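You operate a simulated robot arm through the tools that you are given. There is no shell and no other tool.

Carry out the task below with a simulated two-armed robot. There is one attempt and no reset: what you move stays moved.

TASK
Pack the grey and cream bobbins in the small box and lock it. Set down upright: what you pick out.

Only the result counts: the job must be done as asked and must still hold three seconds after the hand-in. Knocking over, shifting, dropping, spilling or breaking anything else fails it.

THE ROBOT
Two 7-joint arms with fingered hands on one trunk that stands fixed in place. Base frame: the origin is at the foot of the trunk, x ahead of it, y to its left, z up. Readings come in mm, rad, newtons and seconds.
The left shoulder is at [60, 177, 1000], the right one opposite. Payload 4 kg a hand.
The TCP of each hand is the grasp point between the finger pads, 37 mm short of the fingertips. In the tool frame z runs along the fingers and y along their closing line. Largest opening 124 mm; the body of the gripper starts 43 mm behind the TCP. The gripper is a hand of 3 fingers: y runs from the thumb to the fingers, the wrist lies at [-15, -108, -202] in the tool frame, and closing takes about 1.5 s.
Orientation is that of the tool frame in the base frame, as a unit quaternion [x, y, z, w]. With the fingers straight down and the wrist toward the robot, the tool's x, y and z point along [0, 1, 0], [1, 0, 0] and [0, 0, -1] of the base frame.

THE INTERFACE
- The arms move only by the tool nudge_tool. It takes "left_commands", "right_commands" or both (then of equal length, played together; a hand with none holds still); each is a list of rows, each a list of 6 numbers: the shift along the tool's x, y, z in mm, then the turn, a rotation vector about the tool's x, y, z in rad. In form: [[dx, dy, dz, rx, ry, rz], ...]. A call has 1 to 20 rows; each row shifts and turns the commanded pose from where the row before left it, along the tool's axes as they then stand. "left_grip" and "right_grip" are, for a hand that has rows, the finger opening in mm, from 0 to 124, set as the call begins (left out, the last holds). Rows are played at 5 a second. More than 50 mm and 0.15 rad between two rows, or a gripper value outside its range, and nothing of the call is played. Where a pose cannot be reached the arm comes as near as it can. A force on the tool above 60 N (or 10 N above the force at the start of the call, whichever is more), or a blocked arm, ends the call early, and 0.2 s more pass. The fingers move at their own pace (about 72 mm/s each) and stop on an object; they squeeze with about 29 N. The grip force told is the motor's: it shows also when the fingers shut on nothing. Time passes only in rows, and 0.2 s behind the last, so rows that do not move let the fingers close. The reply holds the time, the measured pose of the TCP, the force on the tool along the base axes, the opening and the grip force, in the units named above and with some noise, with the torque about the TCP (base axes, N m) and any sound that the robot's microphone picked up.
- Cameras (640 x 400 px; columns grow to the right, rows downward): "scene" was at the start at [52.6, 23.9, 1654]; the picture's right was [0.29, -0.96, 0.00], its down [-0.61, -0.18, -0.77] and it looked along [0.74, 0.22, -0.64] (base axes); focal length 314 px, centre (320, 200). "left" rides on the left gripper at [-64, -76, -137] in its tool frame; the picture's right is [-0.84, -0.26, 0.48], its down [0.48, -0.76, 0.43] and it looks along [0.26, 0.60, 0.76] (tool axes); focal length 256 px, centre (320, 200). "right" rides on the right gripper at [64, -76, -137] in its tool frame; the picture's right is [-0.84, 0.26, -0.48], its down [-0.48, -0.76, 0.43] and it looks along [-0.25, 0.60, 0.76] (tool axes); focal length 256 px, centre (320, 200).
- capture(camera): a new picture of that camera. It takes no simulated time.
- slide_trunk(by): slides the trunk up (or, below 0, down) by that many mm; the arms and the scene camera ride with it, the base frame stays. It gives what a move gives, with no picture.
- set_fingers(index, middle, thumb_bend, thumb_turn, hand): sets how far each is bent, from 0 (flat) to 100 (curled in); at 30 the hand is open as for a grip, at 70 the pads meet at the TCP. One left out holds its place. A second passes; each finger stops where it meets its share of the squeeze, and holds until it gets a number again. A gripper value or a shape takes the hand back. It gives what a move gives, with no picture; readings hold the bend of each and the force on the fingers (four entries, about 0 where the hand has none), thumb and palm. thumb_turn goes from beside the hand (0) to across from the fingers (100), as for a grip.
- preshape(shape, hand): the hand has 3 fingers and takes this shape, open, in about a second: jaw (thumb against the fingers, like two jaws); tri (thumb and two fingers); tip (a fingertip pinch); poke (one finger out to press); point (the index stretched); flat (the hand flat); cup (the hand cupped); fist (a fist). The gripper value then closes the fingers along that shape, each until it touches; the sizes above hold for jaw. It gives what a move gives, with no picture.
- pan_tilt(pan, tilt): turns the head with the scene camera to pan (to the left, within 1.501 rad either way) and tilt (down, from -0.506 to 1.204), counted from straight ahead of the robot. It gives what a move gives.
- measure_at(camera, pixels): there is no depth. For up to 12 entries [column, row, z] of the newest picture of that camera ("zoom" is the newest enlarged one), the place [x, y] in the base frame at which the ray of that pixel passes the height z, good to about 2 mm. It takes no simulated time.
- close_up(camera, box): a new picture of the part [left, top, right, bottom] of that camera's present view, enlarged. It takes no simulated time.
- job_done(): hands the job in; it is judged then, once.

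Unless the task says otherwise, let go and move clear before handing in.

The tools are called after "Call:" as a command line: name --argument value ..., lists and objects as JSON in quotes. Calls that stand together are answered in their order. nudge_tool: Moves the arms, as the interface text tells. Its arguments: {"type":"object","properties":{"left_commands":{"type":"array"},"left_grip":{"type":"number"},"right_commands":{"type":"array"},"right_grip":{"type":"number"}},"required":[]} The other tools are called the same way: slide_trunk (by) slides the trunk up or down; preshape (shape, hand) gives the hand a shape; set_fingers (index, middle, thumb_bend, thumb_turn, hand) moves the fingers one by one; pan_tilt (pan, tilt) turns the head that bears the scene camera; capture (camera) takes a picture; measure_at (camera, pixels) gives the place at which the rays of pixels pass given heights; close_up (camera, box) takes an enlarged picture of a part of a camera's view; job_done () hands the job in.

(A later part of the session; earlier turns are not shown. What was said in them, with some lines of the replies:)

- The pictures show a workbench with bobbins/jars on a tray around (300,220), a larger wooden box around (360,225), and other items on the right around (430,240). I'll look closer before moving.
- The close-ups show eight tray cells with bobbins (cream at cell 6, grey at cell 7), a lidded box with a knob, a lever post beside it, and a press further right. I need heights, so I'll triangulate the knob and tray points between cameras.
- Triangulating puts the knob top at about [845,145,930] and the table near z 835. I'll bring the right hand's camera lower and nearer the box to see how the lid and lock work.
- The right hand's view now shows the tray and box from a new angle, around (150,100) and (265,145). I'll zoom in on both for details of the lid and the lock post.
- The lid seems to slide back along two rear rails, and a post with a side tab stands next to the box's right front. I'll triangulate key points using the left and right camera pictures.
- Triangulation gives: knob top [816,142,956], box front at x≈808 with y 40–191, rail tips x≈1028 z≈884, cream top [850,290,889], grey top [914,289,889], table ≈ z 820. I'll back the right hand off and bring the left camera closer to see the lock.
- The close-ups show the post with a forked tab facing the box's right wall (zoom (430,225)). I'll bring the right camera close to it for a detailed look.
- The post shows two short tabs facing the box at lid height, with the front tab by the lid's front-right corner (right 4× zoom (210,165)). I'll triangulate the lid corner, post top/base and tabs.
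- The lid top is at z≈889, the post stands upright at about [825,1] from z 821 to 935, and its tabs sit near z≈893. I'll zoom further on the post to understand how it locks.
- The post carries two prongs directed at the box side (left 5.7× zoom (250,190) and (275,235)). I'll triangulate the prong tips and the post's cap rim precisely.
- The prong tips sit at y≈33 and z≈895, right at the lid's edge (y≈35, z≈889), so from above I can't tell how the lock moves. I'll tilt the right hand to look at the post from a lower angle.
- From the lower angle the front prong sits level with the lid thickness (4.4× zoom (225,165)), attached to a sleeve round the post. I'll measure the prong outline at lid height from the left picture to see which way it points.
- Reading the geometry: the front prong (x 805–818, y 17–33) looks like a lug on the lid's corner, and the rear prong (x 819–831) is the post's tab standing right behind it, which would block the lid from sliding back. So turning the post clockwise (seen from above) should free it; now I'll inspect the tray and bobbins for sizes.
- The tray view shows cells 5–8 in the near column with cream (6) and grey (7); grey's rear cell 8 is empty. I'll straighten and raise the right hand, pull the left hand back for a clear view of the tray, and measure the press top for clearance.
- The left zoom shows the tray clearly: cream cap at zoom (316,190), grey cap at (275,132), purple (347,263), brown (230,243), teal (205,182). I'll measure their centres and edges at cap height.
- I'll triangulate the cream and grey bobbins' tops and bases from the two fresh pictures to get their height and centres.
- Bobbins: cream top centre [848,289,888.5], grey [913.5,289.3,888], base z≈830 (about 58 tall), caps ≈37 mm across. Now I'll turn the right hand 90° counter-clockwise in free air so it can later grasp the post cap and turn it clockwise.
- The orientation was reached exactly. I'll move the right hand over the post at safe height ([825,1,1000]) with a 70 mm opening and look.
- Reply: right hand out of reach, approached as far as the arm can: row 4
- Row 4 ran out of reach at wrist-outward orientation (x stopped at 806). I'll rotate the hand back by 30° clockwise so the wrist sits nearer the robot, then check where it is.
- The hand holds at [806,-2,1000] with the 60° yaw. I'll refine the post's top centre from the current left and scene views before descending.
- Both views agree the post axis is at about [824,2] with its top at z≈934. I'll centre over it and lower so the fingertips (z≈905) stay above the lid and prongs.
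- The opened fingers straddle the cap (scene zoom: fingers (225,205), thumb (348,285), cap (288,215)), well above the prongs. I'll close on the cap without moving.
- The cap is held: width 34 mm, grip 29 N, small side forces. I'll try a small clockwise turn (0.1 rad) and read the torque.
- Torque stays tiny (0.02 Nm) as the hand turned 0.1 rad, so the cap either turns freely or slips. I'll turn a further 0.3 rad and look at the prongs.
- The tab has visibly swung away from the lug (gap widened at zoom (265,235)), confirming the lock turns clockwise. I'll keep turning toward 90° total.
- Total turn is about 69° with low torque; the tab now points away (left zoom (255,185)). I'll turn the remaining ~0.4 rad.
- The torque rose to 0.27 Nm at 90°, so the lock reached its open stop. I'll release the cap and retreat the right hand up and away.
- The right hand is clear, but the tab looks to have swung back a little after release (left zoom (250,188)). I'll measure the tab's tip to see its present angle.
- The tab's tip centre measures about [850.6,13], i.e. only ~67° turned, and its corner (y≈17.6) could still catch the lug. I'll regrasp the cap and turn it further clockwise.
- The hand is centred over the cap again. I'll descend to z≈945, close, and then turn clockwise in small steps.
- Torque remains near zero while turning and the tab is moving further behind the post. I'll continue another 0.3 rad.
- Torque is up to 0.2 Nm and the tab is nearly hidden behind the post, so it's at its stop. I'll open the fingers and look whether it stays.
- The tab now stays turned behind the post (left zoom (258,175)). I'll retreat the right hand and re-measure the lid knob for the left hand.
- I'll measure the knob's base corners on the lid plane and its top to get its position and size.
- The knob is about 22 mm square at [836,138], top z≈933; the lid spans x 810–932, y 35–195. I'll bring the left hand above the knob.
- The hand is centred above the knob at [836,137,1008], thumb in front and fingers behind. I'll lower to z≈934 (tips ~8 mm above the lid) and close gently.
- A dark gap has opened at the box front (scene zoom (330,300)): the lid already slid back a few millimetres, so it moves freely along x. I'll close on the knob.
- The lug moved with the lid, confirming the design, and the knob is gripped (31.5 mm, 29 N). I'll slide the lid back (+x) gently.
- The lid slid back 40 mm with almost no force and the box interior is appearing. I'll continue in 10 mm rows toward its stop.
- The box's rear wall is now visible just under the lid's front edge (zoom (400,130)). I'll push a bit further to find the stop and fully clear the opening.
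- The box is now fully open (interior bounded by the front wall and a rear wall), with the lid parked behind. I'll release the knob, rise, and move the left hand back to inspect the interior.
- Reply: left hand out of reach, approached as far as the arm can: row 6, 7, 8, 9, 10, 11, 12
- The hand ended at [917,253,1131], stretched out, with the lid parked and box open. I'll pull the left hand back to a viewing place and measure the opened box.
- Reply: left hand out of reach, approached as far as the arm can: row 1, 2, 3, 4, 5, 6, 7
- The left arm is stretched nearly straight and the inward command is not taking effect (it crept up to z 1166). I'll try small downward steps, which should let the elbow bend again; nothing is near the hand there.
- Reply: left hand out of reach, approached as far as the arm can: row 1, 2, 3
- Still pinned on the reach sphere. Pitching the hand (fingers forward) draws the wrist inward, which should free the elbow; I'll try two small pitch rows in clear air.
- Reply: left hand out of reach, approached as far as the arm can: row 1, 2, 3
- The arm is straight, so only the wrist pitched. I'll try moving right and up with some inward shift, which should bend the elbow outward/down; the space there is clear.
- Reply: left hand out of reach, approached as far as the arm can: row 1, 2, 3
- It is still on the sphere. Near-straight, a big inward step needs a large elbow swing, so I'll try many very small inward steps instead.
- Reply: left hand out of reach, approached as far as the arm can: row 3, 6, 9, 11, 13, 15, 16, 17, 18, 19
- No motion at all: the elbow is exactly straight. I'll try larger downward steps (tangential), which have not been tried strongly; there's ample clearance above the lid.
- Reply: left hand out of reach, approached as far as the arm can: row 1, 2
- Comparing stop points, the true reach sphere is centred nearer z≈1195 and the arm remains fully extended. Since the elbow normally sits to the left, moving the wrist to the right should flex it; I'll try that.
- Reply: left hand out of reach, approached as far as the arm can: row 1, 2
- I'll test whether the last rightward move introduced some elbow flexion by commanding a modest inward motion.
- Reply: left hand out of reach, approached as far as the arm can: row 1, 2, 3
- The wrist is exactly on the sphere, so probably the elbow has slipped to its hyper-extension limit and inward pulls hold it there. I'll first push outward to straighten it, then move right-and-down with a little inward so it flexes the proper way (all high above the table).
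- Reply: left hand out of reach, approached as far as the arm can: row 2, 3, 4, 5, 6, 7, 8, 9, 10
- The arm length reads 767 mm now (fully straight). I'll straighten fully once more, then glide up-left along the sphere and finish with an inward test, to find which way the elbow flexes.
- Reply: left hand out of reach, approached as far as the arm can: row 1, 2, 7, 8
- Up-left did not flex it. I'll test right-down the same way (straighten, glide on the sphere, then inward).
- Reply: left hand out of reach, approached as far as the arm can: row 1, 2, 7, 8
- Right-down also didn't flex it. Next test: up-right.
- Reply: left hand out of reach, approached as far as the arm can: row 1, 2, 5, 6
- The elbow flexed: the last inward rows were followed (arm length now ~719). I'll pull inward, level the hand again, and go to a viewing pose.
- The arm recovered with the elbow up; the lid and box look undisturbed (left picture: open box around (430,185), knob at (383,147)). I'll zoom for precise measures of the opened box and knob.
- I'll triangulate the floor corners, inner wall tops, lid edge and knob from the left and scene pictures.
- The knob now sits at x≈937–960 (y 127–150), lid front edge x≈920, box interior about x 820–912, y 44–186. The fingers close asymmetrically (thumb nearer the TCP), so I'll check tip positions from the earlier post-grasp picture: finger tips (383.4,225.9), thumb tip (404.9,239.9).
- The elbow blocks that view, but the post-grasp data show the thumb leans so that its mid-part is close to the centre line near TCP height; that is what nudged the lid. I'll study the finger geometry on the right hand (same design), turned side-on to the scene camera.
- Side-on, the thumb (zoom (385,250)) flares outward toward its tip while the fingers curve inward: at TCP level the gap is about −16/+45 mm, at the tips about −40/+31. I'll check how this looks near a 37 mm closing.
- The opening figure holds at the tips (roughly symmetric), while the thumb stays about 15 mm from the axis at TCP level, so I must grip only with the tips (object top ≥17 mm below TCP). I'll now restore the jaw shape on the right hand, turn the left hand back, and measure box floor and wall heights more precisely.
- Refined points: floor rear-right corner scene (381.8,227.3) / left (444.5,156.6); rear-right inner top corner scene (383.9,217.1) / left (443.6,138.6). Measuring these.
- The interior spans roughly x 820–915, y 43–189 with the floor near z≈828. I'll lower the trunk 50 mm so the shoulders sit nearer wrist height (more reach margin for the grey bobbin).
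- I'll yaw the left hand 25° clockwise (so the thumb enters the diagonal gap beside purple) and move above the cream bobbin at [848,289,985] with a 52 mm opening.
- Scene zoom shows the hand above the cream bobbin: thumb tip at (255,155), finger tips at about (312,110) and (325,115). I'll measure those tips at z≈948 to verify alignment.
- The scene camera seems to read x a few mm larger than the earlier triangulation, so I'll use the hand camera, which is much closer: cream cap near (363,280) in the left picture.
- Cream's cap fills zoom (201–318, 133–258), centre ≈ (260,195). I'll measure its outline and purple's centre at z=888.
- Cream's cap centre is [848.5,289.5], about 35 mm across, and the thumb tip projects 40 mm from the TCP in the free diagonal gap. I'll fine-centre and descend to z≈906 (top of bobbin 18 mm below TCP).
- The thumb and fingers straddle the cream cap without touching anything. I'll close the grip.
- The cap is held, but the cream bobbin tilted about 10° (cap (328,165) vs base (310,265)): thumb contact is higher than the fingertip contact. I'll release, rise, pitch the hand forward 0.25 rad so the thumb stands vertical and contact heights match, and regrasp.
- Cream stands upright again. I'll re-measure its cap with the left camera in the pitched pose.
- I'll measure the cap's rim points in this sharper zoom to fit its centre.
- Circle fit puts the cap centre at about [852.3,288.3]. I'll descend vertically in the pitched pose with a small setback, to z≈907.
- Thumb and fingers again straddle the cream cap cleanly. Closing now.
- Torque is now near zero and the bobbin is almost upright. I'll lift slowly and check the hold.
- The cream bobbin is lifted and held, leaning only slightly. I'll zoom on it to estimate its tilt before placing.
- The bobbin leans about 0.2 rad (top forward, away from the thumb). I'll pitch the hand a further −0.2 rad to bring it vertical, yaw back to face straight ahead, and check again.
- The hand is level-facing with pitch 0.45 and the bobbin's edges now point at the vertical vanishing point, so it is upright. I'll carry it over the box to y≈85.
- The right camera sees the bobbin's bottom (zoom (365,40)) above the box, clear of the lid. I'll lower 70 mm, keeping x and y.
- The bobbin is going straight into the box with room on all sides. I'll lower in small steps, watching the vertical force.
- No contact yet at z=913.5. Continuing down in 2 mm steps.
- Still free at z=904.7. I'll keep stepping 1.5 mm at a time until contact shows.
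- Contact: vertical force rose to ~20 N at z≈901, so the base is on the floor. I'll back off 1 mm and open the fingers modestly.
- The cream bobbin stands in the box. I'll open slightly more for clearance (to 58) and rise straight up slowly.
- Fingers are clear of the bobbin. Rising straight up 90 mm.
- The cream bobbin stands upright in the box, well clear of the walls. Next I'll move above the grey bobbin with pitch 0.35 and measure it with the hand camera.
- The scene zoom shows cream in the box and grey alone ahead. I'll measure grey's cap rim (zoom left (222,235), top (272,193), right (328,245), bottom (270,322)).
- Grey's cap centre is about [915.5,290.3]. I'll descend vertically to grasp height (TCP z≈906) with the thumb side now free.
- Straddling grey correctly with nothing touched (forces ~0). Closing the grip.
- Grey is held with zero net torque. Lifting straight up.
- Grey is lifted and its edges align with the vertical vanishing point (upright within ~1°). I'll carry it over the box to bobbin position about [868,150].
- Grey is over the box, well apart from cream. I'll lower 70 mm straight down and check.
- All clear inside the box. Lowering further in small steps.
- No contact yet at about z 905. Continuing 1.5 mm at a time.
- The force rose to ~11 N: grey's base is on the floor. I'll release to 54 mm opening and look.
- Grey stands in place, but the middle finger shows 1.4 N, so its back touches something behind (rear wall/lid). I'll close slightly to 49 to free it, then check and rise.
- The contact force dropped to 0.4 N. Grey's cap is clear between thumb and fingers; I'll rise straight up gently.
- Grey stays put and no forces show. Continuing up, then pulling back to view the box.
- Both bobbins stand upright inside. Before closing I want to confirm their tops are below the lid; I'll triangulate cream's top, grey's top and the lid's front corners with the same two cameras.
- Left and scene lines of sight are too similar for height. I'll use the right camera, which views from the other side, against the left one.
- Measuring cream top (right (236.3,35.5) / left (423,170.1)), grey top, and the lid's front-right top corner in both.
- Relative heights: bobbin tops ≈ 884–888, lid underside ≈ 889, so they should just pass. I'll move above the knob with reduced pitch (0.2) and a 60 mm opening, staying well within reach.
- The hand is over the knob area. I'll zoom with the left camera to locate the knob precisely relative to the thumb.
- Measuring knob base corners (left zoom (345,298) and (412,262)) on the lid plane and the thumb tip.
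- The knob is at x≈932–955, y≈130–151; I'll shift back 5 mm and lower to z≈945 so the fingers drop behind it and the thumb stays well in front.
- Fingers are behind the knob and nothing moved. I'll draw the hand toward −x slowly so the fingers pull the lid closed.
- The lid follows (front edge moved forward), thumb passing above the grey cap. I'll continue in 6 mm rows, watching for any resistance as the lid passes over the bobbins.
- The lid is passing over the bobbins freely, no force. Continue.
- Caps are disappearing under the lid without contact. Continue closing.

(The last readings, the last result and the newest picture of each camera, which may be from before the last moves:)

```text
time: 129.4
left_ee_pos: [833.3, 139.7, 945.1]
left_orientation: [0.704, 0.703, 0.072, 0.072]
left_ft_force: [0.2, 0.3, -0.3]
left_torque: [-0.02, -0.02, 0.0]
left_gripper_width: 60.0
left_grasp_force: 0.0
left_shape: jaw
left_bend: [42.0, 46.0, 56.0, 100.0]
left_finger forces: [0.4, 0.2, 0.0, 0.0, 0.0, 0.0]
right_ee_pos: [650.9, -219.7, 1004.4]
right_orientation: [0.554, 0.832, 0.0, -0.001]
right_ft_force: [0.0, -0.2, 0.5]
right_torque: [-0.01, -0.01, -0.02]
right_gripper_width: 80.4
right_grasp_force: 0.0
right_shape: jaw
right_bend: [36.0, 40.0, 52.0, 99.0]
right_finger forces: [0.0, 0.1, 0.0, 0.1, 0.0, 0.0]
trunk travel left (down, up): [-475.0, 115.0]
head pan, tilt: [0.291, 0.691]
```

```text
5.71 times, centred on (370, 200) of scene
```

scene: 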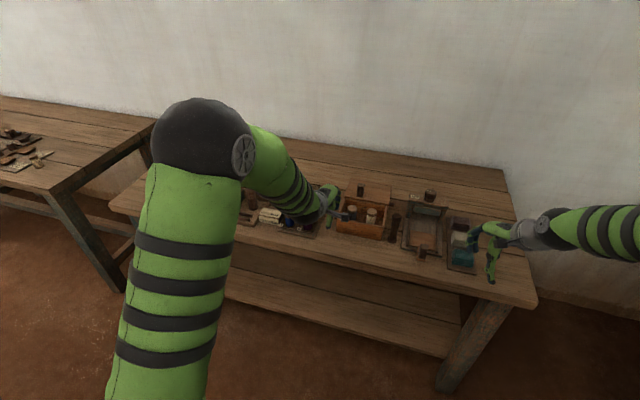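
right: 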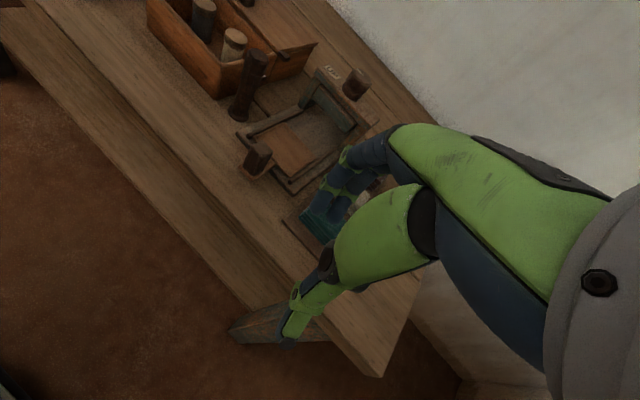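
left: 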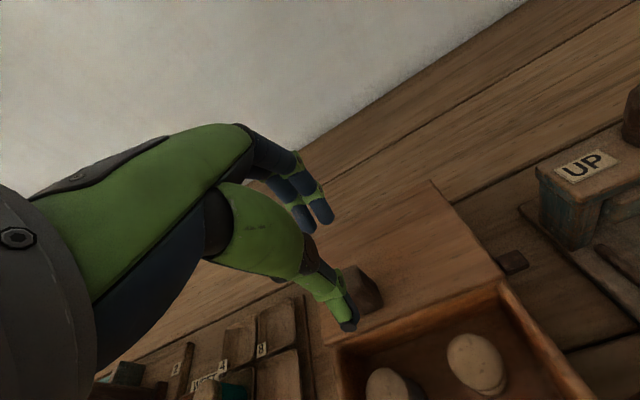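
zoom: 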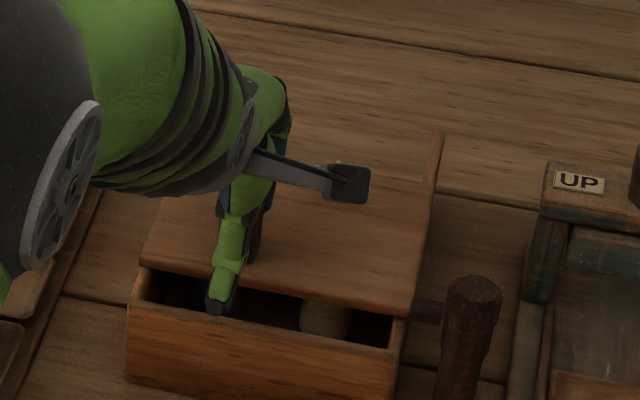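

About 28 mm remains. Continue 4 more rows.

Call:
nudge_tool --left_commands '[[0, -5.9, -1.2, 0, 0, 0], [0, -5.9, -1.2, 0, 0, 0], [0, -4.9, -1.0, 0, 0, 0], [0, -4.9, -1.0, 0, 0, 0], [0, 0, 0, 0, 0, 0]]'

Call:
close_up --camera "right" --box '[140, 0, 300, 100]'

Call:
close_up --camera "scene" --box '[335, 175, 405, 245]'

```text
time: 130.6
left_ee_pos: [811.1, 140.1, 944.2]
left_orientation: [0.704, 0.703, 0.072, 0.072]
left_ft_force: [0.6, 0.5, -0.4]
left_torque: [-0.04, -0.04, -0.02]
left_gripper_width: 60.2
left_grasp_force: 0.0
left_shape: jaw
left_bend: [42.0, 46.0, 56.0, 100.0]
left_finger forces: [0.6, 0.0, 0.0, 0.0, 0.1, 0.0]
right_ee_pos: [651.1, -218.5, 1005.5]
right_orientation: [0.555, 0.832, 0.0, 0.0]
right_ft_force: [0.2, -1.2, 0.4]
right_torque: [-0.01, 0.0, -0.01]
right_gripper_width: 80.6
right_grasp_force: 0.0
right_shape: jaw
right_bend: [36.0, 40.0, 52.0, 99.0]
right_finger forces: [0.1, 0.0, 0.0, 0.0, 0.0, 0.1]
trunk travel left (down, up): [-475.0, 115.0]
head pan, tilt: [0.291, 0.691]
```

```text
4.00 times, centred on (220, 50) of right
```

zoom: 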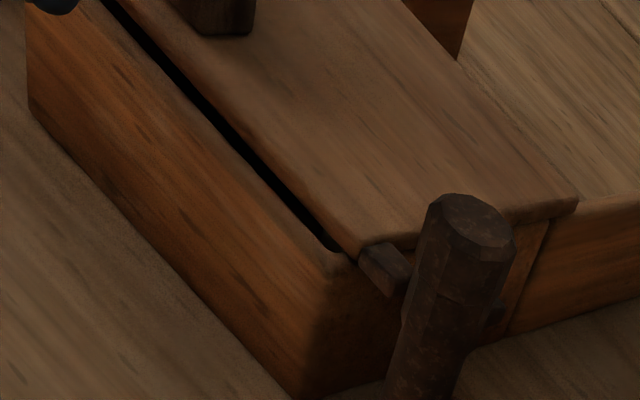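

```text
5.71 times, centred on (370, 210) of scene
```

zoom: 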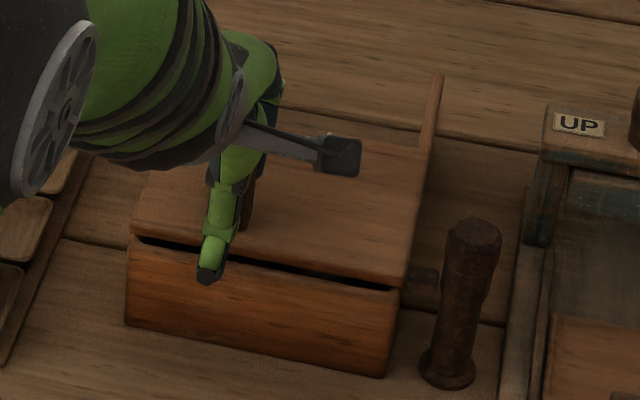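

A narrow gap remains at the front. I'll continue in small 3 mm rows until the stop shows in the force.

Call:
nudge_tool --left_commands '[[0, -2.9, -0.6, 0, 0, 0], [0, -2.9, -0.6, 0, 0, 0], [0, -2.9, -0.6, 0, 0, 0], [0, -2.9, -0.6, 0, 0, 0], [0, 0, 0, 0, 0, 0]]'

Call:
close_up --camera "right" --box '[140, 0, 300, 100]'

Call:
close_up --camera "scene" --box '[335, 175, 405, 245]'

```text
time: 131.8
left_ee_pos: [799.5, 139.8, 944.7]
left_orientation: [0.704, 0.703, 0.072, 0.072]
left_ft_force: [2.0, -0.1, 0.4]
left_torque: [0.01, -0.04, 0.01]
left_gripper_width: 60.4
left_grasp_force: 0.0
left_shape: jaw
left_bend: [42.0, 46.0, 56.0, 100.0]
left_finger forces: [1.0, 0.6, 0.0, 0.0, 0.1, 0.1]
right_ee_pos: [650.7, -219.0, 1005.2]
right_orientation: [0.555, 0.832, 0.001, 0.0]
right_ft_force: [0.0, 0.4, 0.3]
right_torque: [0.0, -0.02, 0.0]
right_gripper_width: 80.4
right_grasp_force: 0.1
right_shape: jaw
right_bend: [36.0, 40.0, 52.0, 99.0]
right_finger forces: [0.0, 0.0, 0.0, 0.0, 0.0, 0.0]
trunk travel left (down, up): [-475.0, 115.0]
head pan, tilt: [0.291, 0.691]
```

```text
4.00 times, centred on (220, 50) of right
```

zoom: 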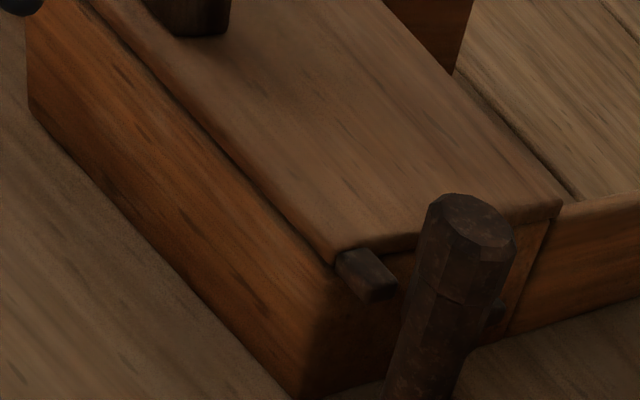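

```text
5.71 times, centred on (370, 210) of scene
```

zoom: 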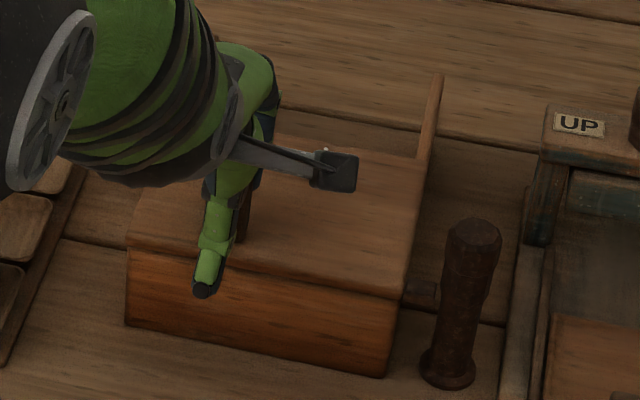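

The gap is closed. I'll press on in 2 mm steps to find the end stop.

Call:
nudge_tool --left_commands '[[0, -1.96, -0.4, 0, 0, 0], [0, -1.96, -0.4, 0, 0, 0], [0, 0, 0, 0, 0, 0]]'

Call:
close_up --camera "right" --box '[140, 0, 300, 100]'

```text
time: 132.6
left_ee_pos: [795.9, 141.2, 945.1]
left_orientation: [0.704, 0.703, 0.072, 0.072]
left_ft_force: [5.9, 0.1, -0.4]
left_torque: [0.01, -0.15, -0.03]
left_gripper_width: 62.4
left_grasp_force: 0.1
left_shape: jaw
left_bend: [41.0, 45.0, 56.0, 100.0]
left_finger forces: [2.7, 2.4, 0.0, 0.0, 0.0, 0.0]
right_ee_pos: [651.3, -219.2, 1005.5]
right_orientation: [0.555, 0.832, 0.0, 0.001]
right_ft_force: [0.3, -0.2, -0.9]
right_torque: [0.0, 0.02, -0.01]
right_gripper_width: 80.7
right_grasp_force: 0.0
right_shape: jaw
right_bend: [36.0, 40.0, 52.0, 99.0]
right_finger forces: [0.0, 0.0, 0.1, 0.0, 0.0, 0.0]
trunk travel left (down, up): [-475.0, 115.0]
head pan, tilt: [0.291, 0.691]
```

```text
4.00 times, centred on (220, 50) of right
```

zoom: 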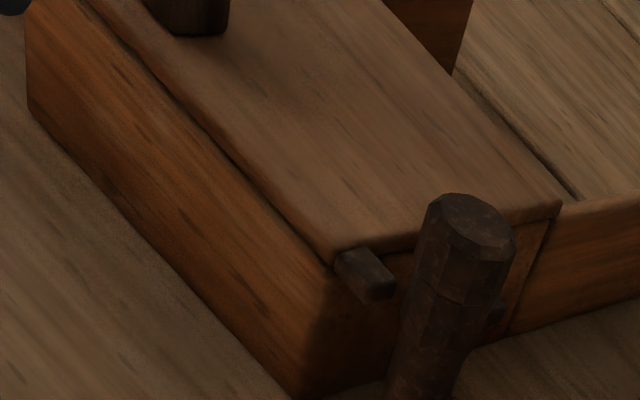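

The force rose to 6 N while the lid stayed put, so it is fully closed against its stop. I'll back the fingers off the knob, rise, and retreat the left hand.

Call:
nudge_tool --left_commands '[[0, 4.9, 1, 0, 0, 0], [0, 4.9, 1, 0, 0, 0], [0, 4, -19.5, 0, 0, 0], [0, 6, -29, 0, 0, 0], [0, 6, -29, 0, 0, 0], [20, -35, -10, 0, 0, 0], [20, -35, -10, 0, 0, 0], [25, -35, -10, 0, 0, 0], [25, -35, -10, 0, 0, 0], [0, 0, 0, 0, 0, 0]]'

Call:
capture --camera "scene"

Call:
close_up --camera "scene" --box '[325, 175, 415, 250]'

Call:
capture --camera "left"

Call:
close_up --camera "right" --box '[140, 0, 300, 100]'

```text
time: 134.8
left_ee_pos: [659.5, 231.1, 1035.1]
left_orientation: [0.703, 0.704, 0.072, 0.072]
left_ft_force: [-0.5, 0.7, 0.3]
left_torque: [0.01, 0.0, 0.0]
left_gripper_width: 60.0
left_grasp_force: 0.0
left_shape: jaw
left_bend: [43.0, 46.0, 56.0, 100.0]
left_finger forces: [0.1, 0.0, 0.1, 0.0, 0.1, 0.0]
right_ee_pos: [651.0, -219.2, 1005.3]
right_orientation: [0.555, 0.832, 0.0, 0.0]
right_ft_force: [-0.2, 0.7, -1.1]
right_torque: [0.02, -0.02, -0.03]
right_gripper_width: 80.4
right_grasp_force: 0.2
right_shape: jaw
right_bend: [36.0, 40.0, 52.0, 99.0]
right_finger forces: [0.0, 0.1, 0.1, 0.0, 0.1, 0.0]
trunk travel left (down, up): [-475.0, 115.0]
head pan, tilt: [0.291, 0.691]
```

```text
taken
```

scene: 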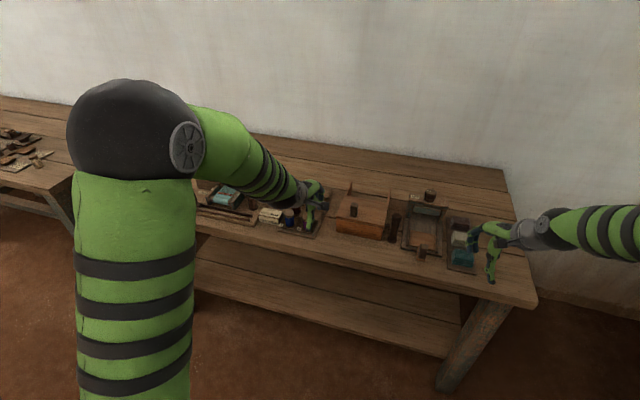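

```text
5.33 times, centred on (370, 212) of scene
```

zoom: 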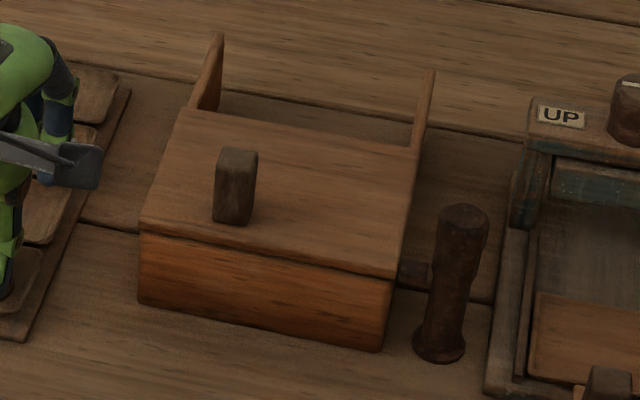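

```text
taken
```

left: 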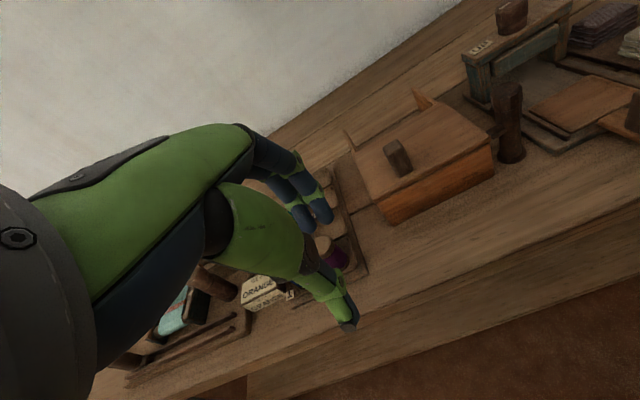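

```text
4.00 times, centred on (220, 50) of right
```

zoom: 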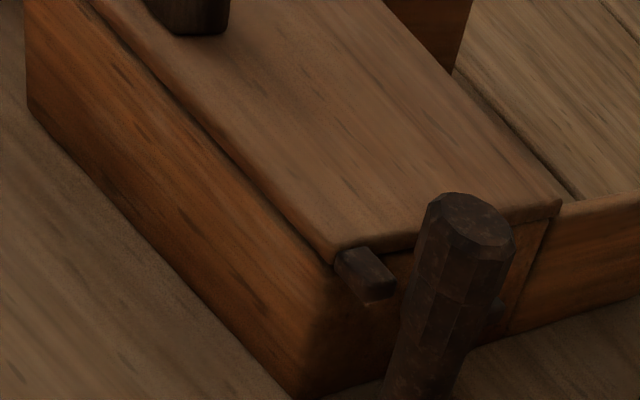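

The lid is shut exactly as it was at the start, with the lug ahead of the post. Now I'll back the left hand away further, and bring the right hand (yaw −30°) above the post to turn the lock back counter-clockwise.

Call:
nudge_tool --left_commands '[[20, -30, -10, 0, 0, 0], [20, -30, -10, 0, 0, 0], [20, -30, -10, 0, 0, 0], [20, -10, -10, 0, 0, 0], [0, 0, 0, 0, 0, 0], [0, 0, 0, 0, 0, 0], [0, 0, 0, 0, 0, 0], [0, 0, 0, 0, 0, 0], [0, 0, 0, 0, 0, 0], [0, 0, 0, 0, 0, 0]]' --right_commands '[[0, 0, -28, 0, 0, 0], [0, 0, -28, 0, 0, 0], [0, 0, 0, 0, 0, 0.131], [0, 0, 0, 0, 0, 0.131], [0, 0, 0, 0, 0, 0.131], [0, 0, 0, 0, 0, 0.131], [0, 0, 0, 0, 0, 0.131], [0, 0, 0, 0, 0, 0.131], [0, 0, 0, 0, 0, 0.131], [0, 0, 0, 0, 0, 0]]' --right_grip 75

Call:
nudge_tool --right_commands '[[39.7, 5.6, 7.9, 0, 0, 0], [39.7, 5.6, 7.9, 0, 0, 0], [39.7, 5.6, 7.9, 0, 0, 0], [39.7, 5.6, 7.9, 0, 0, 0], [39.7, 5.6, 7.9, 0, 0, 0], [39.7, 5.6, 7.9, 0, 0, 0], [39.7, 5.6, 7.9, 0, 0, 0], [0, 0, 0, 0, 0, 0]]'

Call:
capture --camera "scene"

Call:
close_up --camera "scene" --box '[350, 165, 430, 245]'

Call:
capture --camera "left"

```text
time: 137.0
left_ee_pos: [553.7, 310.1, 1053.7]
left_orientation: [0.703, 0.704, 0.072, 0.073]
left_ft_force: [-0.2, -0.1, 0.2]
left_torque: [-0.04, 0.02, 0.0]
left_gripper_width: 60.0
left_grasp_force: 0.0
left_shape: jaw
left_bend: [43.0, 46.0, 56.0, 100.0]
left_finger forces: [0.0, 0.0, 0.0, 0.0, 0.1, 0.0]
right_ee_pos: [650.6, -218.2, 1061.2]
right_orientation: [0.866, 0.499, 0.0, 0.0]
right_ft_force: [0.0, -0.4, -0.8]
right_torque: [-0.01, 0.02, 0.01]
right_gripper_width: 75.6
right_grasp_force: 0.0
right_shape: jaw
right_bend: [38.0, 41.0, 53.0, 99.0]
right_finger forces: [0.0, 0.0, 0.1, 0.0, 0.0, 0.0]
trunk travel left (down, up): [-475.0, 115.0]
head pan, tilt: [0.291, 0.691]
```

```text
time: 138.8
left_ee_pos: [554.0, 310.4, 1053.0]
left_orientation: [0.703, 0.703, 0.073, 0.072]
left_ft_force: [0.6, -0.2, -0.5]
left_torque: [-0.01, 0.02, -0.01]
left_gripper_width: 60.0
left_grasp_force: 0.1
left_shape: jaw
left_bend: [43.0, 46.0, 56.0, 100.0]
left_finger forces: [0.0, 0.1, 0.1, 0.1, 0.0, 0.0]
right_ee_pos: [824.6, 1.1, 1005.6]
right_orientation: [0.866, 0.5, 0.0, -0.001]
right_ft_force: [-0.2, 0.1, 0.5]
right_torque: [0.0, 0.01, -0.02]
right_gripper_width: 75.3
right_grasp_force: 0.0
right_shape: jaw
right_bend: [38.0, 41.0, 53.0, 99.0]
right_finger forces: [0.0, 0.0, 0.0, 0.0, 0.0, 0.0]
trunk travel left (down, up): [-475.0, 115.0]
head pan, tilt: [0.291, 0.691]
```

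```text
taken
```

scene: 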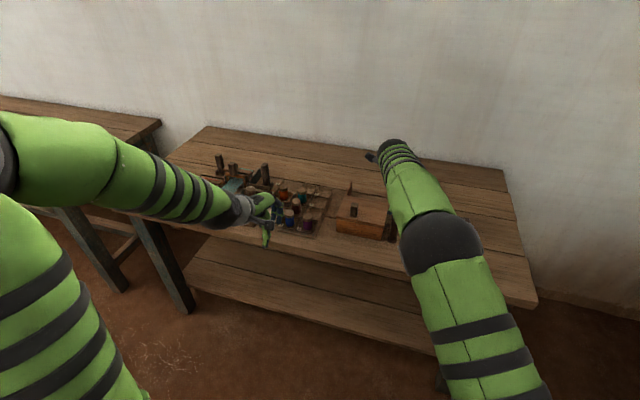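

```text
5.00 times, centred on (390, 205) of scene
```

zoom: 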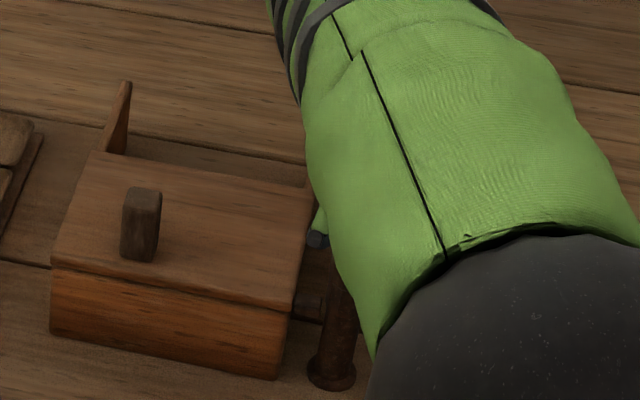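

```text
taken
```

left: 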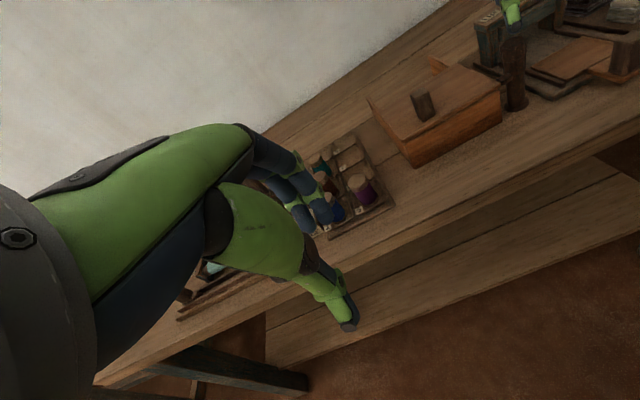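

The right hand is centred over the post at [824.6,1.1,1006]. I'll lower to z≈945 and close on the cap.

Call:
nudge_tool --right_commands '[[0, 0, 20, 0, 0, 0], [0, 0, 20, 0, 0, 0], [0, 0, 20, 0, 0, 0], [0, 0, 0, 0, 0, 0]]' --right_grip 75

Call:
close_up --camera "left" --box '[470, 0, 570, 120]'

```text
time: 139.8
left_ee_pos: [554.7, 310.0, 1052.8]
left_orientation: [0.704, 0.703, 0.072, 0.071]
left_ft_force: [-0.5, 0.3, 0.6]
left_torque: [-0.02, 0.03, 0.02]
left_gripper_width: 59.8
left_grasp_force: 0.0
left_shape: jaw
left_bend: [43.0, 46.0, 56.0, 100.0]
left_finger forces: [0.0, 0.0, 0.0, 0.0, 0.1, 0.0]
right_ee_pos: [823.1, 2.4, 945.8]
right_orientation: [0.866, 0.501, 0.0, 0.001]
right_ft_force: [0.4, -0.1, 0.0]
right_torque: [0.04, 0.04, -0.01]
right_gripper_width: 75.3
right_grasp_force: 0.0
right_shape: jaw
right_bend: [38.0, 41.0, 53.0, 99.0]
right_finger forces: [0.1, 0.1, 0.0, 0.0, 0.1, 0.0]
trunk travel left (down, up): [-475.0, 115.0]
head pan, tilt: [0.291, 0.691]
```

```text
3.33 times, centred on (520, 60) of left
```

zoom: 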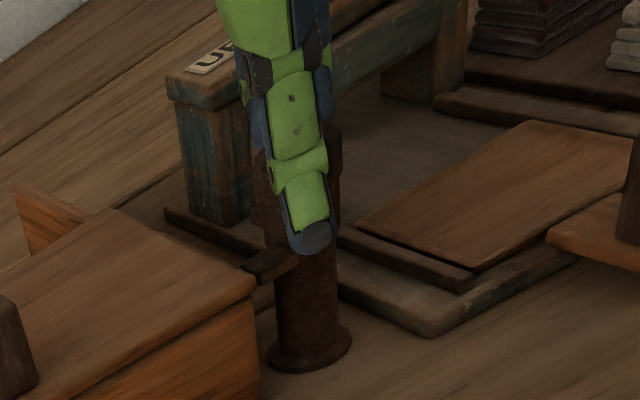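

The thumb and fingers straddle the cap above lug height. Closing on the cap.

Call:
nudge_tool --right_commands '[[0, 0, 0, 0, 0, 0], [0, 0, 0, 0, 0, 0], [0, 0, 0, 0, 0, 0], [0, 0, 0, 0, 0, 0], [0, 0, 0, 0, 0, 0], [0, 0, 0, 0, 0, 0], [0, 0, 0, 0, 0, 0]]' --right_grip 0

Call:
nudge_tool --right_commands '[[0, 0, 0, 0, 0, -0.1], [0, 0, 0, 0, 0, -0.1], [0, 0, 0, 0, 0, -0.1], [0, 0, 0, 0, 0, 0]]'

Call:
close_up --camera "left" --box '[470, 0, 570, 120]'

```text
time: 141.4
left_ee_pos: [554.3, 309.9, 1053.7]
left_orientation: [0.703, 0.704, 0.073, 0.072]
left_ft_force: [0.0, 0.5, -0.2]
left_torque: [0.03, 0.02, -0.02]
left_gripper_width: 60.1
left_grasp_force: 0.1
left_shape: jaw
left_bend: [43.0, 46.0, 56.0, 100.0]
left_finger forces: [0.0, 0.1, 0.0, 0.0, 0.1, 0.0]
right_ee_pos: [823.9, 1.5, 946.0]
right_orientation: [0.866, 0.501, -0.001, 0.0]
right_ft_force: [-2.0, 1.6, 4.0]
right_torque: [-0.21, -0.31, 0.02]
right_gripper_width: 32.4
right_grasp_force: 28.7
right_shape: jaw
right_bend: [57.0, 61.0, 61.0, 100.0]
right_finger forces: [18.1, 10.7, 0.0, 0.1, 30.2, 0.0]
trunk travel left (down, up): [-475.0, 115.0]
head pan, tilt: [0.291, 0.691]
```

```text
time: 142.4
left_ee_pos: [553.8, 309.5, 1053.2]
left_orientation: [0.703, 0.704, 0.072, 0.073]
left_ft_force: [0.8, 0.6, -0.3]
left_torque: [-0.01, 0.03, -0.01]
left_gripper_width: 60.1
left_grasp_force: 0.1
left_shape: jaw
left_bend: [43.0, 46.0, 56.0, 100.0]
left_finger forces: [0.0, 0.0, 0.0, 0.0, 0.0, 0.0]
right_ee_pos: [823.8, 1.3, 946.6]
right_orientation: [0.781, 0.625, 0.0, 0.001]
right_ft_force: [-1.5, -2.1, 5.2]
right_torque: [-0.18, -0.37, -0.02]
right_gripper_width: 32.3
right_grasp_force: 29.1
right_shape: jaw
right_bend: [57.0, 60.0, 61.0, 100.0]
right_finger forces: [18.2, 12.3, 0.0, 0.1, 30.4, 0.1]
trunk travel left (down, up): [-475.0, 115.0]
head pan, tilt: [0.291, 0.691]
```

```text
3.33 times, centred on (520, 60) of left
```

zoom: 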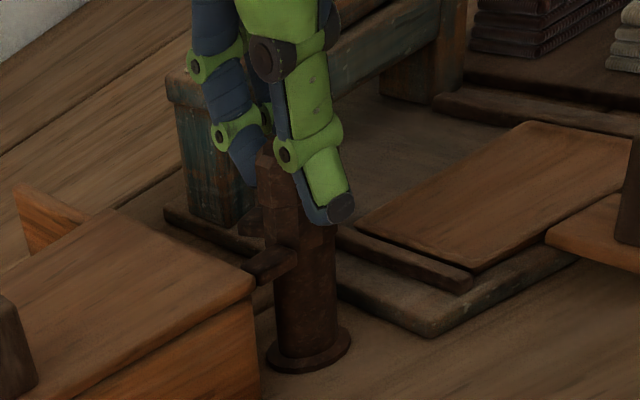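

The cap turns freely with the hand and the tab is swinging back (left zoom (250,222)). Continue counter-clockwise.

Call:
nudge_tool --right_commands '[[0, 0, 0, 0, 0, -0.1], [0, 0, 0, 0, 0, -0.1], [0, 0, 0, 0, 0, -0.1], [0, 0, 0, 0, 0, -0.1], [0, 0, 0, 0, 0, -0.1], [0, 0, 0, 0, 0, -0.1], [0, 0, 0, 0, 0, -0.1], [0, 0, 0, 0, 0, 0]]'

Call:
close_up --camera "left" --box '[470, 0, 570, 120]'

```text
time: 144.2
left_ee_pos: [553.4, 310.3, 1052.6]
left_orientation: [0.703, 0.703, 0.073, 0.073]
left_ft_force: [-0.2, 0.0, 0.3]
left_torque: [-0.02, -0.01, -0.01]
left_gripper_width: 60.1
left_grasp_force: 0.1
left_shape: jaw
left_bend: [43.0, 46.0, 56.0, 100.0]
left_finger forces: [0.1, 0.0, 0.1, 0.0, 0.0, 0.1]
right_ee_pos: [823.8, 1.5, 946.7]
right_orientation: [0.52, 0.854, 0.001, 0.0]
right_ft_force: [0.5, -8.4, 5.3]
right_torque: [0.01, -0.36, -0.01]
right_gripper_width: 32.0
right_grasp_force: 28.9
right_shape: jaw
right_bend: [58.0, 60.0, 61.0, 100.0]
right_finger forces: [16.8, 13.3, 0.0, 0.0, 30.8, 0.1]
trunk travel left (down, up): [-475.0, 115.0]
head pan, tilt: [0.291, 0.691]
```

```text
3.33 times, centred on (520, 60) of left
```

zoom: 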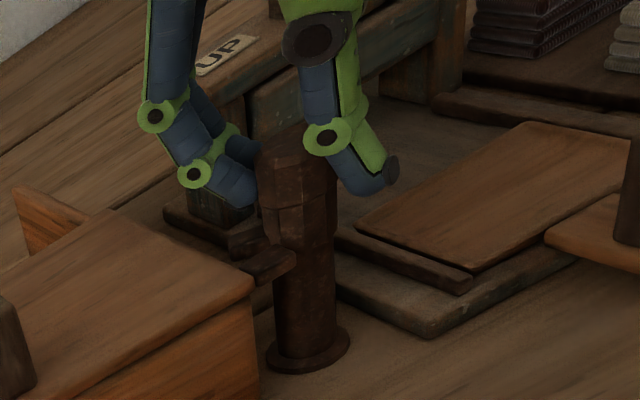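

57° done, tab approaching the lug. Continue another 0.4 rad with torque watch.

Call:
nudge_tool --right_commands '[[0, 0, 0, 0, 0, -0.1], [0, 0, 0, 0, 0, -0.1], [0, 0, 0, 0, 0, -0.1], [0, 0, 0, 0, 0, -0.1], [0, 0, 0, 0, 0, 0]]'

Call:
close_up --camera "left" --box '[470, 0, 570, 120]'

```text
time: 145.4
left_ee_pos: [554.4, 309.8, 1053.6]
left_orientation: [0.704, 0.703, 0.072, 0.073]
left_ft_force: [1.0, -0.3, 0.2]
left_torque: [-0.02, -0.02, 0.03]
left_gripper_width: 60.3
left_grasp_force: 0.0
left_shape: jaw
left_bend: [43.0, 46.0, 56.0, 100.0]
left_finger forces: [0.2, 0.1, 0.0, 0.0, 0.0, 0.0]
right_ee_pos: [823.8, 0.9, 945.8]
right_orientation: [0.34, 0.94, 0.001, 0.0]
right_ft_force: [1.5, -12.1, 10.1]
right_torque: [0.03, -0.33, 0.03]
right_gripper_width: 31.7
right_grasp_force: 28.6
right_shape: jaw
right_bend: [59.0, 60.0, 60.0, 100.0]
right_finger forces: [16.2, 12.8, 0.0, 0.0, 34.4, 0.0]
trunk travel left (down, up): [-475.0, 115.0]
head pan, tilt: [0.291, 0.691]
```

```text
3.33 times, centred on (520, 60) of left
```

zoom: 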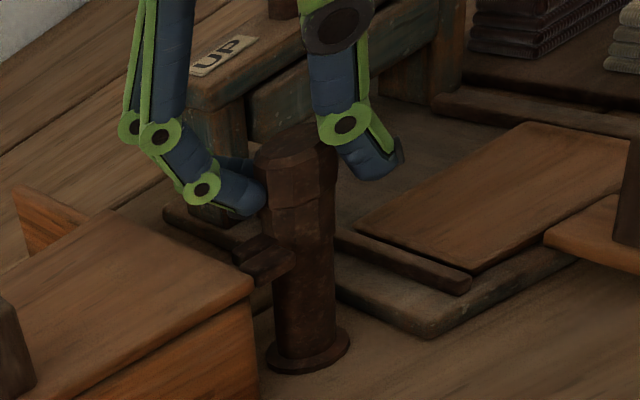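

80° turned; the tab lies close behind the lug. I'll continue in smaller steps until the torque shows the stop.

Call:
nudge_tool --right_commands '[[0, 0, 0, 0, 0, -0.06], [0, 0, 0, 0, 0, -0.06], [0, 0, 0, 0, 0, -0.06], [0, 0, 0, 0, 0, 0]]'

Call:
close_up --camera "left" --box '[490, 40, 560, 110]'

```text
time: 146.4
left_ee_pos: [553.2, 309.0, 1053.2]
left_orientation: [0.703, 0.703, 0.073, 0.072]
left_ft_force: [-0.7, -0.4, -0.6]
left_torque: [0.01, -0.02, -0.02]
left_gripper_width: 60.4
left_grasp_force: 0.3
left_shape: jaw
left_bend: [43.0, 46.0, 56.0, 100.0]
left_finger forces: [0.1, 0.0, 0.0, 0.1, 0.1, 0.0]
right_ee_pos: [823.8, 0.1, 946.8]
right_orientation: [0.254, 0.967, 0.001, 0.0]
right_ft_force: [8.6, -13.4, 9.4]
right_torque: [-0.03, -0.53, -0.24]
right_gripper_width: 32.1
right_grasp_force: 29.2
right_shape: jaw
right_bend: [59.0, 61.0, 60.0, 100.0]
right_finger forces: [15.7, 14.1, 0.0, 0.0, 34.2, 0.0]
trunk travel left (down, up): [-475.0, 115.0]
head pan, tilt: [0.291, 0.691]
```

```text
5.71 times, centred on (525, 75) of left
```

zoom: 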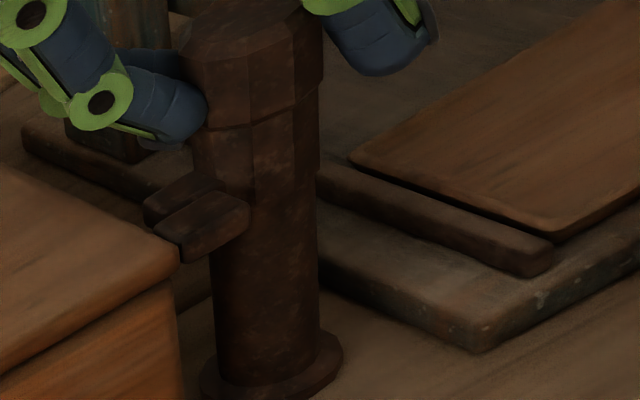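

The torque reached −0.24 Nm: the lock is at its closed stop with the tab directly behind the lug, as at the start. I'll relax the twist slightly and open the fingers.

Call:
nudge_tool --right_commands '[[0, 0, 0, 0, 0, 0.02], [0, 0, 0, 0, 0, 0], [0, 0, 0, 0, 0, 0], [0, 0, 0, 0, 0, 0]]' --right_grip 45

Call:
close_up --camera "left" --box '[490, 40, 560, 110]'

Call:
nudge_tool --right_commands '[[0, 0, 0, 0, 0, 0], [0, 0, 0, 0, 0, 0], [0, 0, 0, 0, 0, 0], [0, 0, -20, 0, 0, 0], [0, 0, -40, 0, 0, 0], [0, 0, -40, 0, 0, 0], [0, 0, 0, 0, 0, 0]]' --right_grip 80

Call:
close_up --camera "left" --box '[490, 40, 560, 110]'

```text
time: 147.4
left_ee_pos: [554.3, 310.3, 1052.5]
left_orientation: [0.703, 0.703, 0.073, 0.072]
left_ft_force: [0.5, 0.2, 0.3]
left_torque: [-0.01, 0.02, -0.01]
left_gripper_width: 60.1
left_grasp_force: 0.0
left_shape: jaw
left_bend: [43.0, 46.0, 56.0, 100.0]
left_finger forces: [0.0, 0.0, 0.1, 0.0, 0.1, 0.0]
right_ee_pos: [823.3, 3.2, 946.3]
right_orientation: [0.263, 0.965, 0.0, 0.0]
right_ft_force: [-0.2, -1.6, 2.8]
right_torque: [-0.03, 0.04, 0.01]
right_gripper_width: 45.2
right_grasp_force: 0.1
right_shape: jaw
right_bend: [48.0, 52.0, 60.0, 100.0]
right_finger forces: [0.0, 0.0, 0.0, 0.1, 2.9, 0.1]
trunk travel left (down, up): [-475.0, 115.0]
head pan, tilt: [0.291, 0.691]
```

```text
5.71 times, centred on (525, 75) of left
```

zoom: 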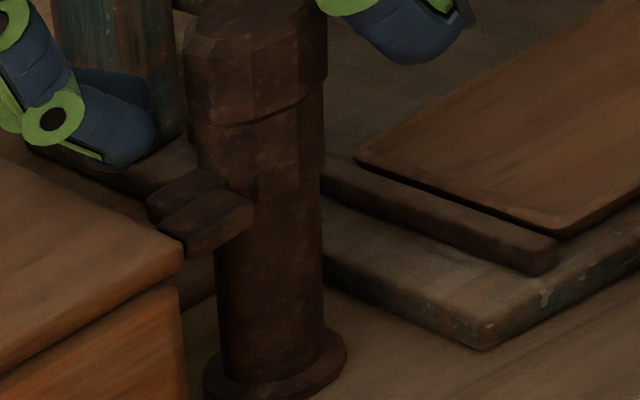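

```text
time: 149.0
left_ee_pos: [553.7, 310.2, 1053.3]
left_orientation: [0.703, 0.704, 0.072, 0.071]
left_ft_force: [-0.1, -0.5, 0.4]
left_torque: [0.04, 0.0, 0.0]
left_gripper_width: 59.9
left_grasp_force: 0.0
left_shape: jaw
left_bend: [43.0, 46.0, 56.0, 100.0]
left_finger forces: [0.0, 0.0, 0.0, 0.1, 0.0, 0.1]
right_ee_pos: [823.3, 1.4, 1046.7]
right_orientation: [0.264, 0.965, 0.0, 0.0]
right_ft_force: [-0.2, -0.3, 1.0]
right_torque: [0.01, -0.01, 0.0]
right_gripper_width: 79.5
right_grasp_force: 0.1
right_shape: jaw
right_bend: [37.0, 40.0, 52.0, 99.0]
right_finger forces: [0.1, 0.0, 0.0, 0.1, 0.0, 0.1]
trunk travel left (down, up): [-475.0, 115.0]
head pan, tilt: [0.291, 0.691]
```

```text
5.71 times, centred on (525, 75) of left
```

zoom: 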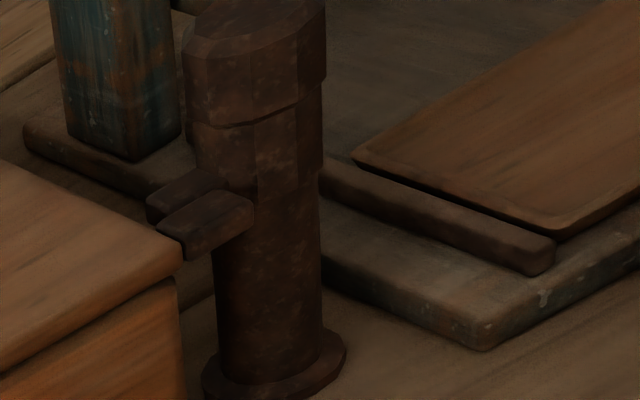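

The lock stayed in place after release: tab hard behind the lug. I'll retreat the right hand, then verify the tab's angle and check everything else in the scene.

Call:
nudge_tool --right_commands '[[-20, -42, -5, 0, 0, 0], [-20, -42, -5, 0, 0, 0], [-20, -42, -5, 0, 0, 0], [-20, -42, 0, 0, 0, 0], [-20, -42, 0, 0, 0, 0], [0, -40, 0, 0, 0, 0], [0, 0, 0, 0, 0, 0]]'

Call:
capture --camera "left"

Call:
measure_at --camera "left" --pixels '[[494.7, 76.3, 893], [506.7, 69.8, 893], [497, 79.9, 895], [501.5, 85.1, 895], [513, 76.5, 895]]'

Call:
capture --camera "scene"

Call:
close_up --camera "scene" --box '[320, 180, 430, 250]'

Call:
close_up --camera "scene" --box '[170, 150, 340, 256]'

```text
time: 150.6
left_ee_pos: [553.6, 311.4, 1052.3]
left_orientation: [0.703, 0.703, 0.072, 0.072]
left_ft_force: [-0.4, 0.1, -0.4]
left_torque: [-0.01, 0.01, -0.02]
left_gripper_width: 59.9
left_grasp_force: 0.0
left_shape: jaw
left_bend: [43.0, 46.0, 56.0, 100.0]
left_finger forces: [0.1, 0.0, 0.0, 0.0, 0.1, 0.0]
right_ee_pos: [783.4, -263.6, 1061.6]
right_orientation: [0.262, 0.965, 0.0, 0.001]
right_ft_force: [-0.8, -0.4, 1.1]
right_torque: [0.03, 0.01, -0.02]
right_gripper_width: 79.8
right_grasp_force: 0.1
right_shape: jaw
right_bend: [37.0, 40.0, 52.0, 99.0]
right_finger forces: [0.0, 0.1, 0.0, 0.0, 0.1, 0.0]
trunk travel left (down, up): [-475.0, 115.0]
head pan, tilt: [0.291, 0.691]
```

```text
taken
```

left: 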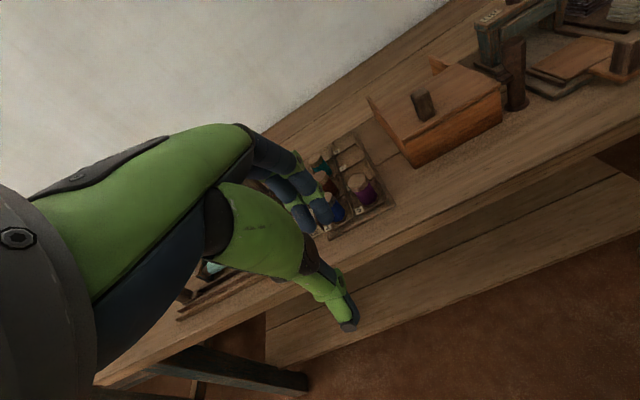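

```text
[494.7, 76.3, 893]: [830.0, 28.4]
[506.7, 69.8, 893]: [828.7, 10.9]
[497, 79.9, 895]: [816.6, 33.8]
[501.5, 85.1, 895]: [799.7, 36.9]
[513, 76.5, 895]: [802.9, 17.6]
```

```text
taken
```

scene: 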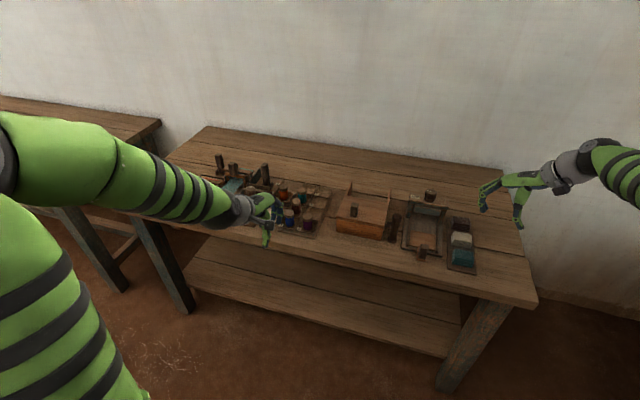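

```text
5.71 times, centred on (375, 215) of scene
```

zoom: 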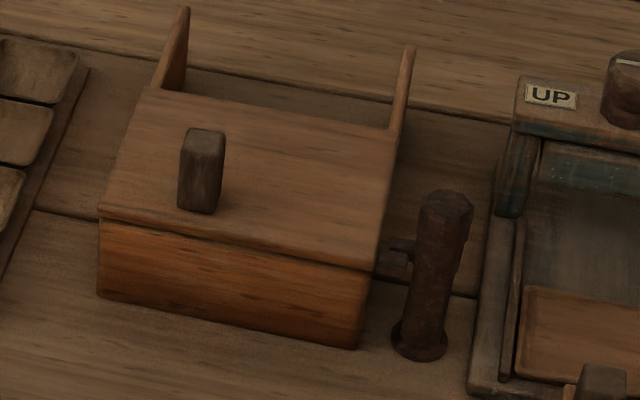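

```text
3.76 times, centred on (255, 203) of scene
```

zoom: 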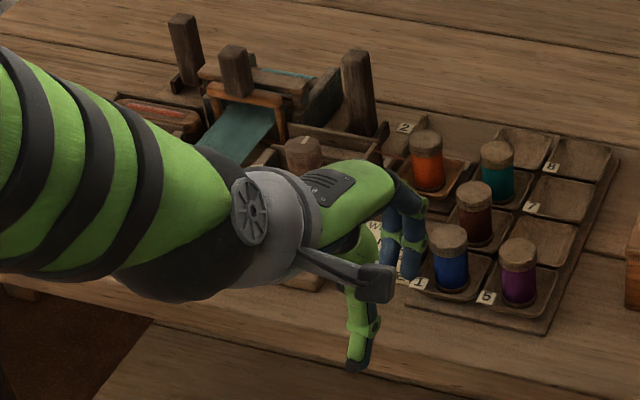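

The box is closed with the tab at its start angle, from [828.7,10.9] to [830,28.4], directly behind the lug (x 800–817). Cream and grey were standing upright when the lid slid over them without contact. The other five bobbins, press and cloths look unmoved, and both hands are clear, so I'm handing in.

Call:
job_done

```text
The job is handed in.
```

I packed the cream and grey bobbins upright in the small box, slid the lid shut and turned the lock back to its closed stop. The job is handed in, but I haven't seen the verdict.

- **Bobbins:** Both were standing upright on the box floor when the lid closed. It passed over them without any resistance, though I couldn't see inside once it was shut. While first grasping cream I tilted it about 10° in its tray cell. I let go, it righted itself, and I picked it up again.
- **Lid and lock:** The lid is back against its front stop. The post's tab points the way it did at the start, directly behind the lid's lug. I didn't test the lock by pushing on the lid.
- **Everything else:** In the last pictures the other five bobbins and the press look undisturbed, and the rest of the bench shows nothing out of place. The left arm hides part of the loom, but neither hand worked near it.
- **Arm stuck:** The left arm got stuck fully stretched while opening the lid and took several tries to free, all of them in clear air above the table.

Both hands are empty and clear of the bench. The trunk is 50 mm lower than at the start, which I did for extra reach.
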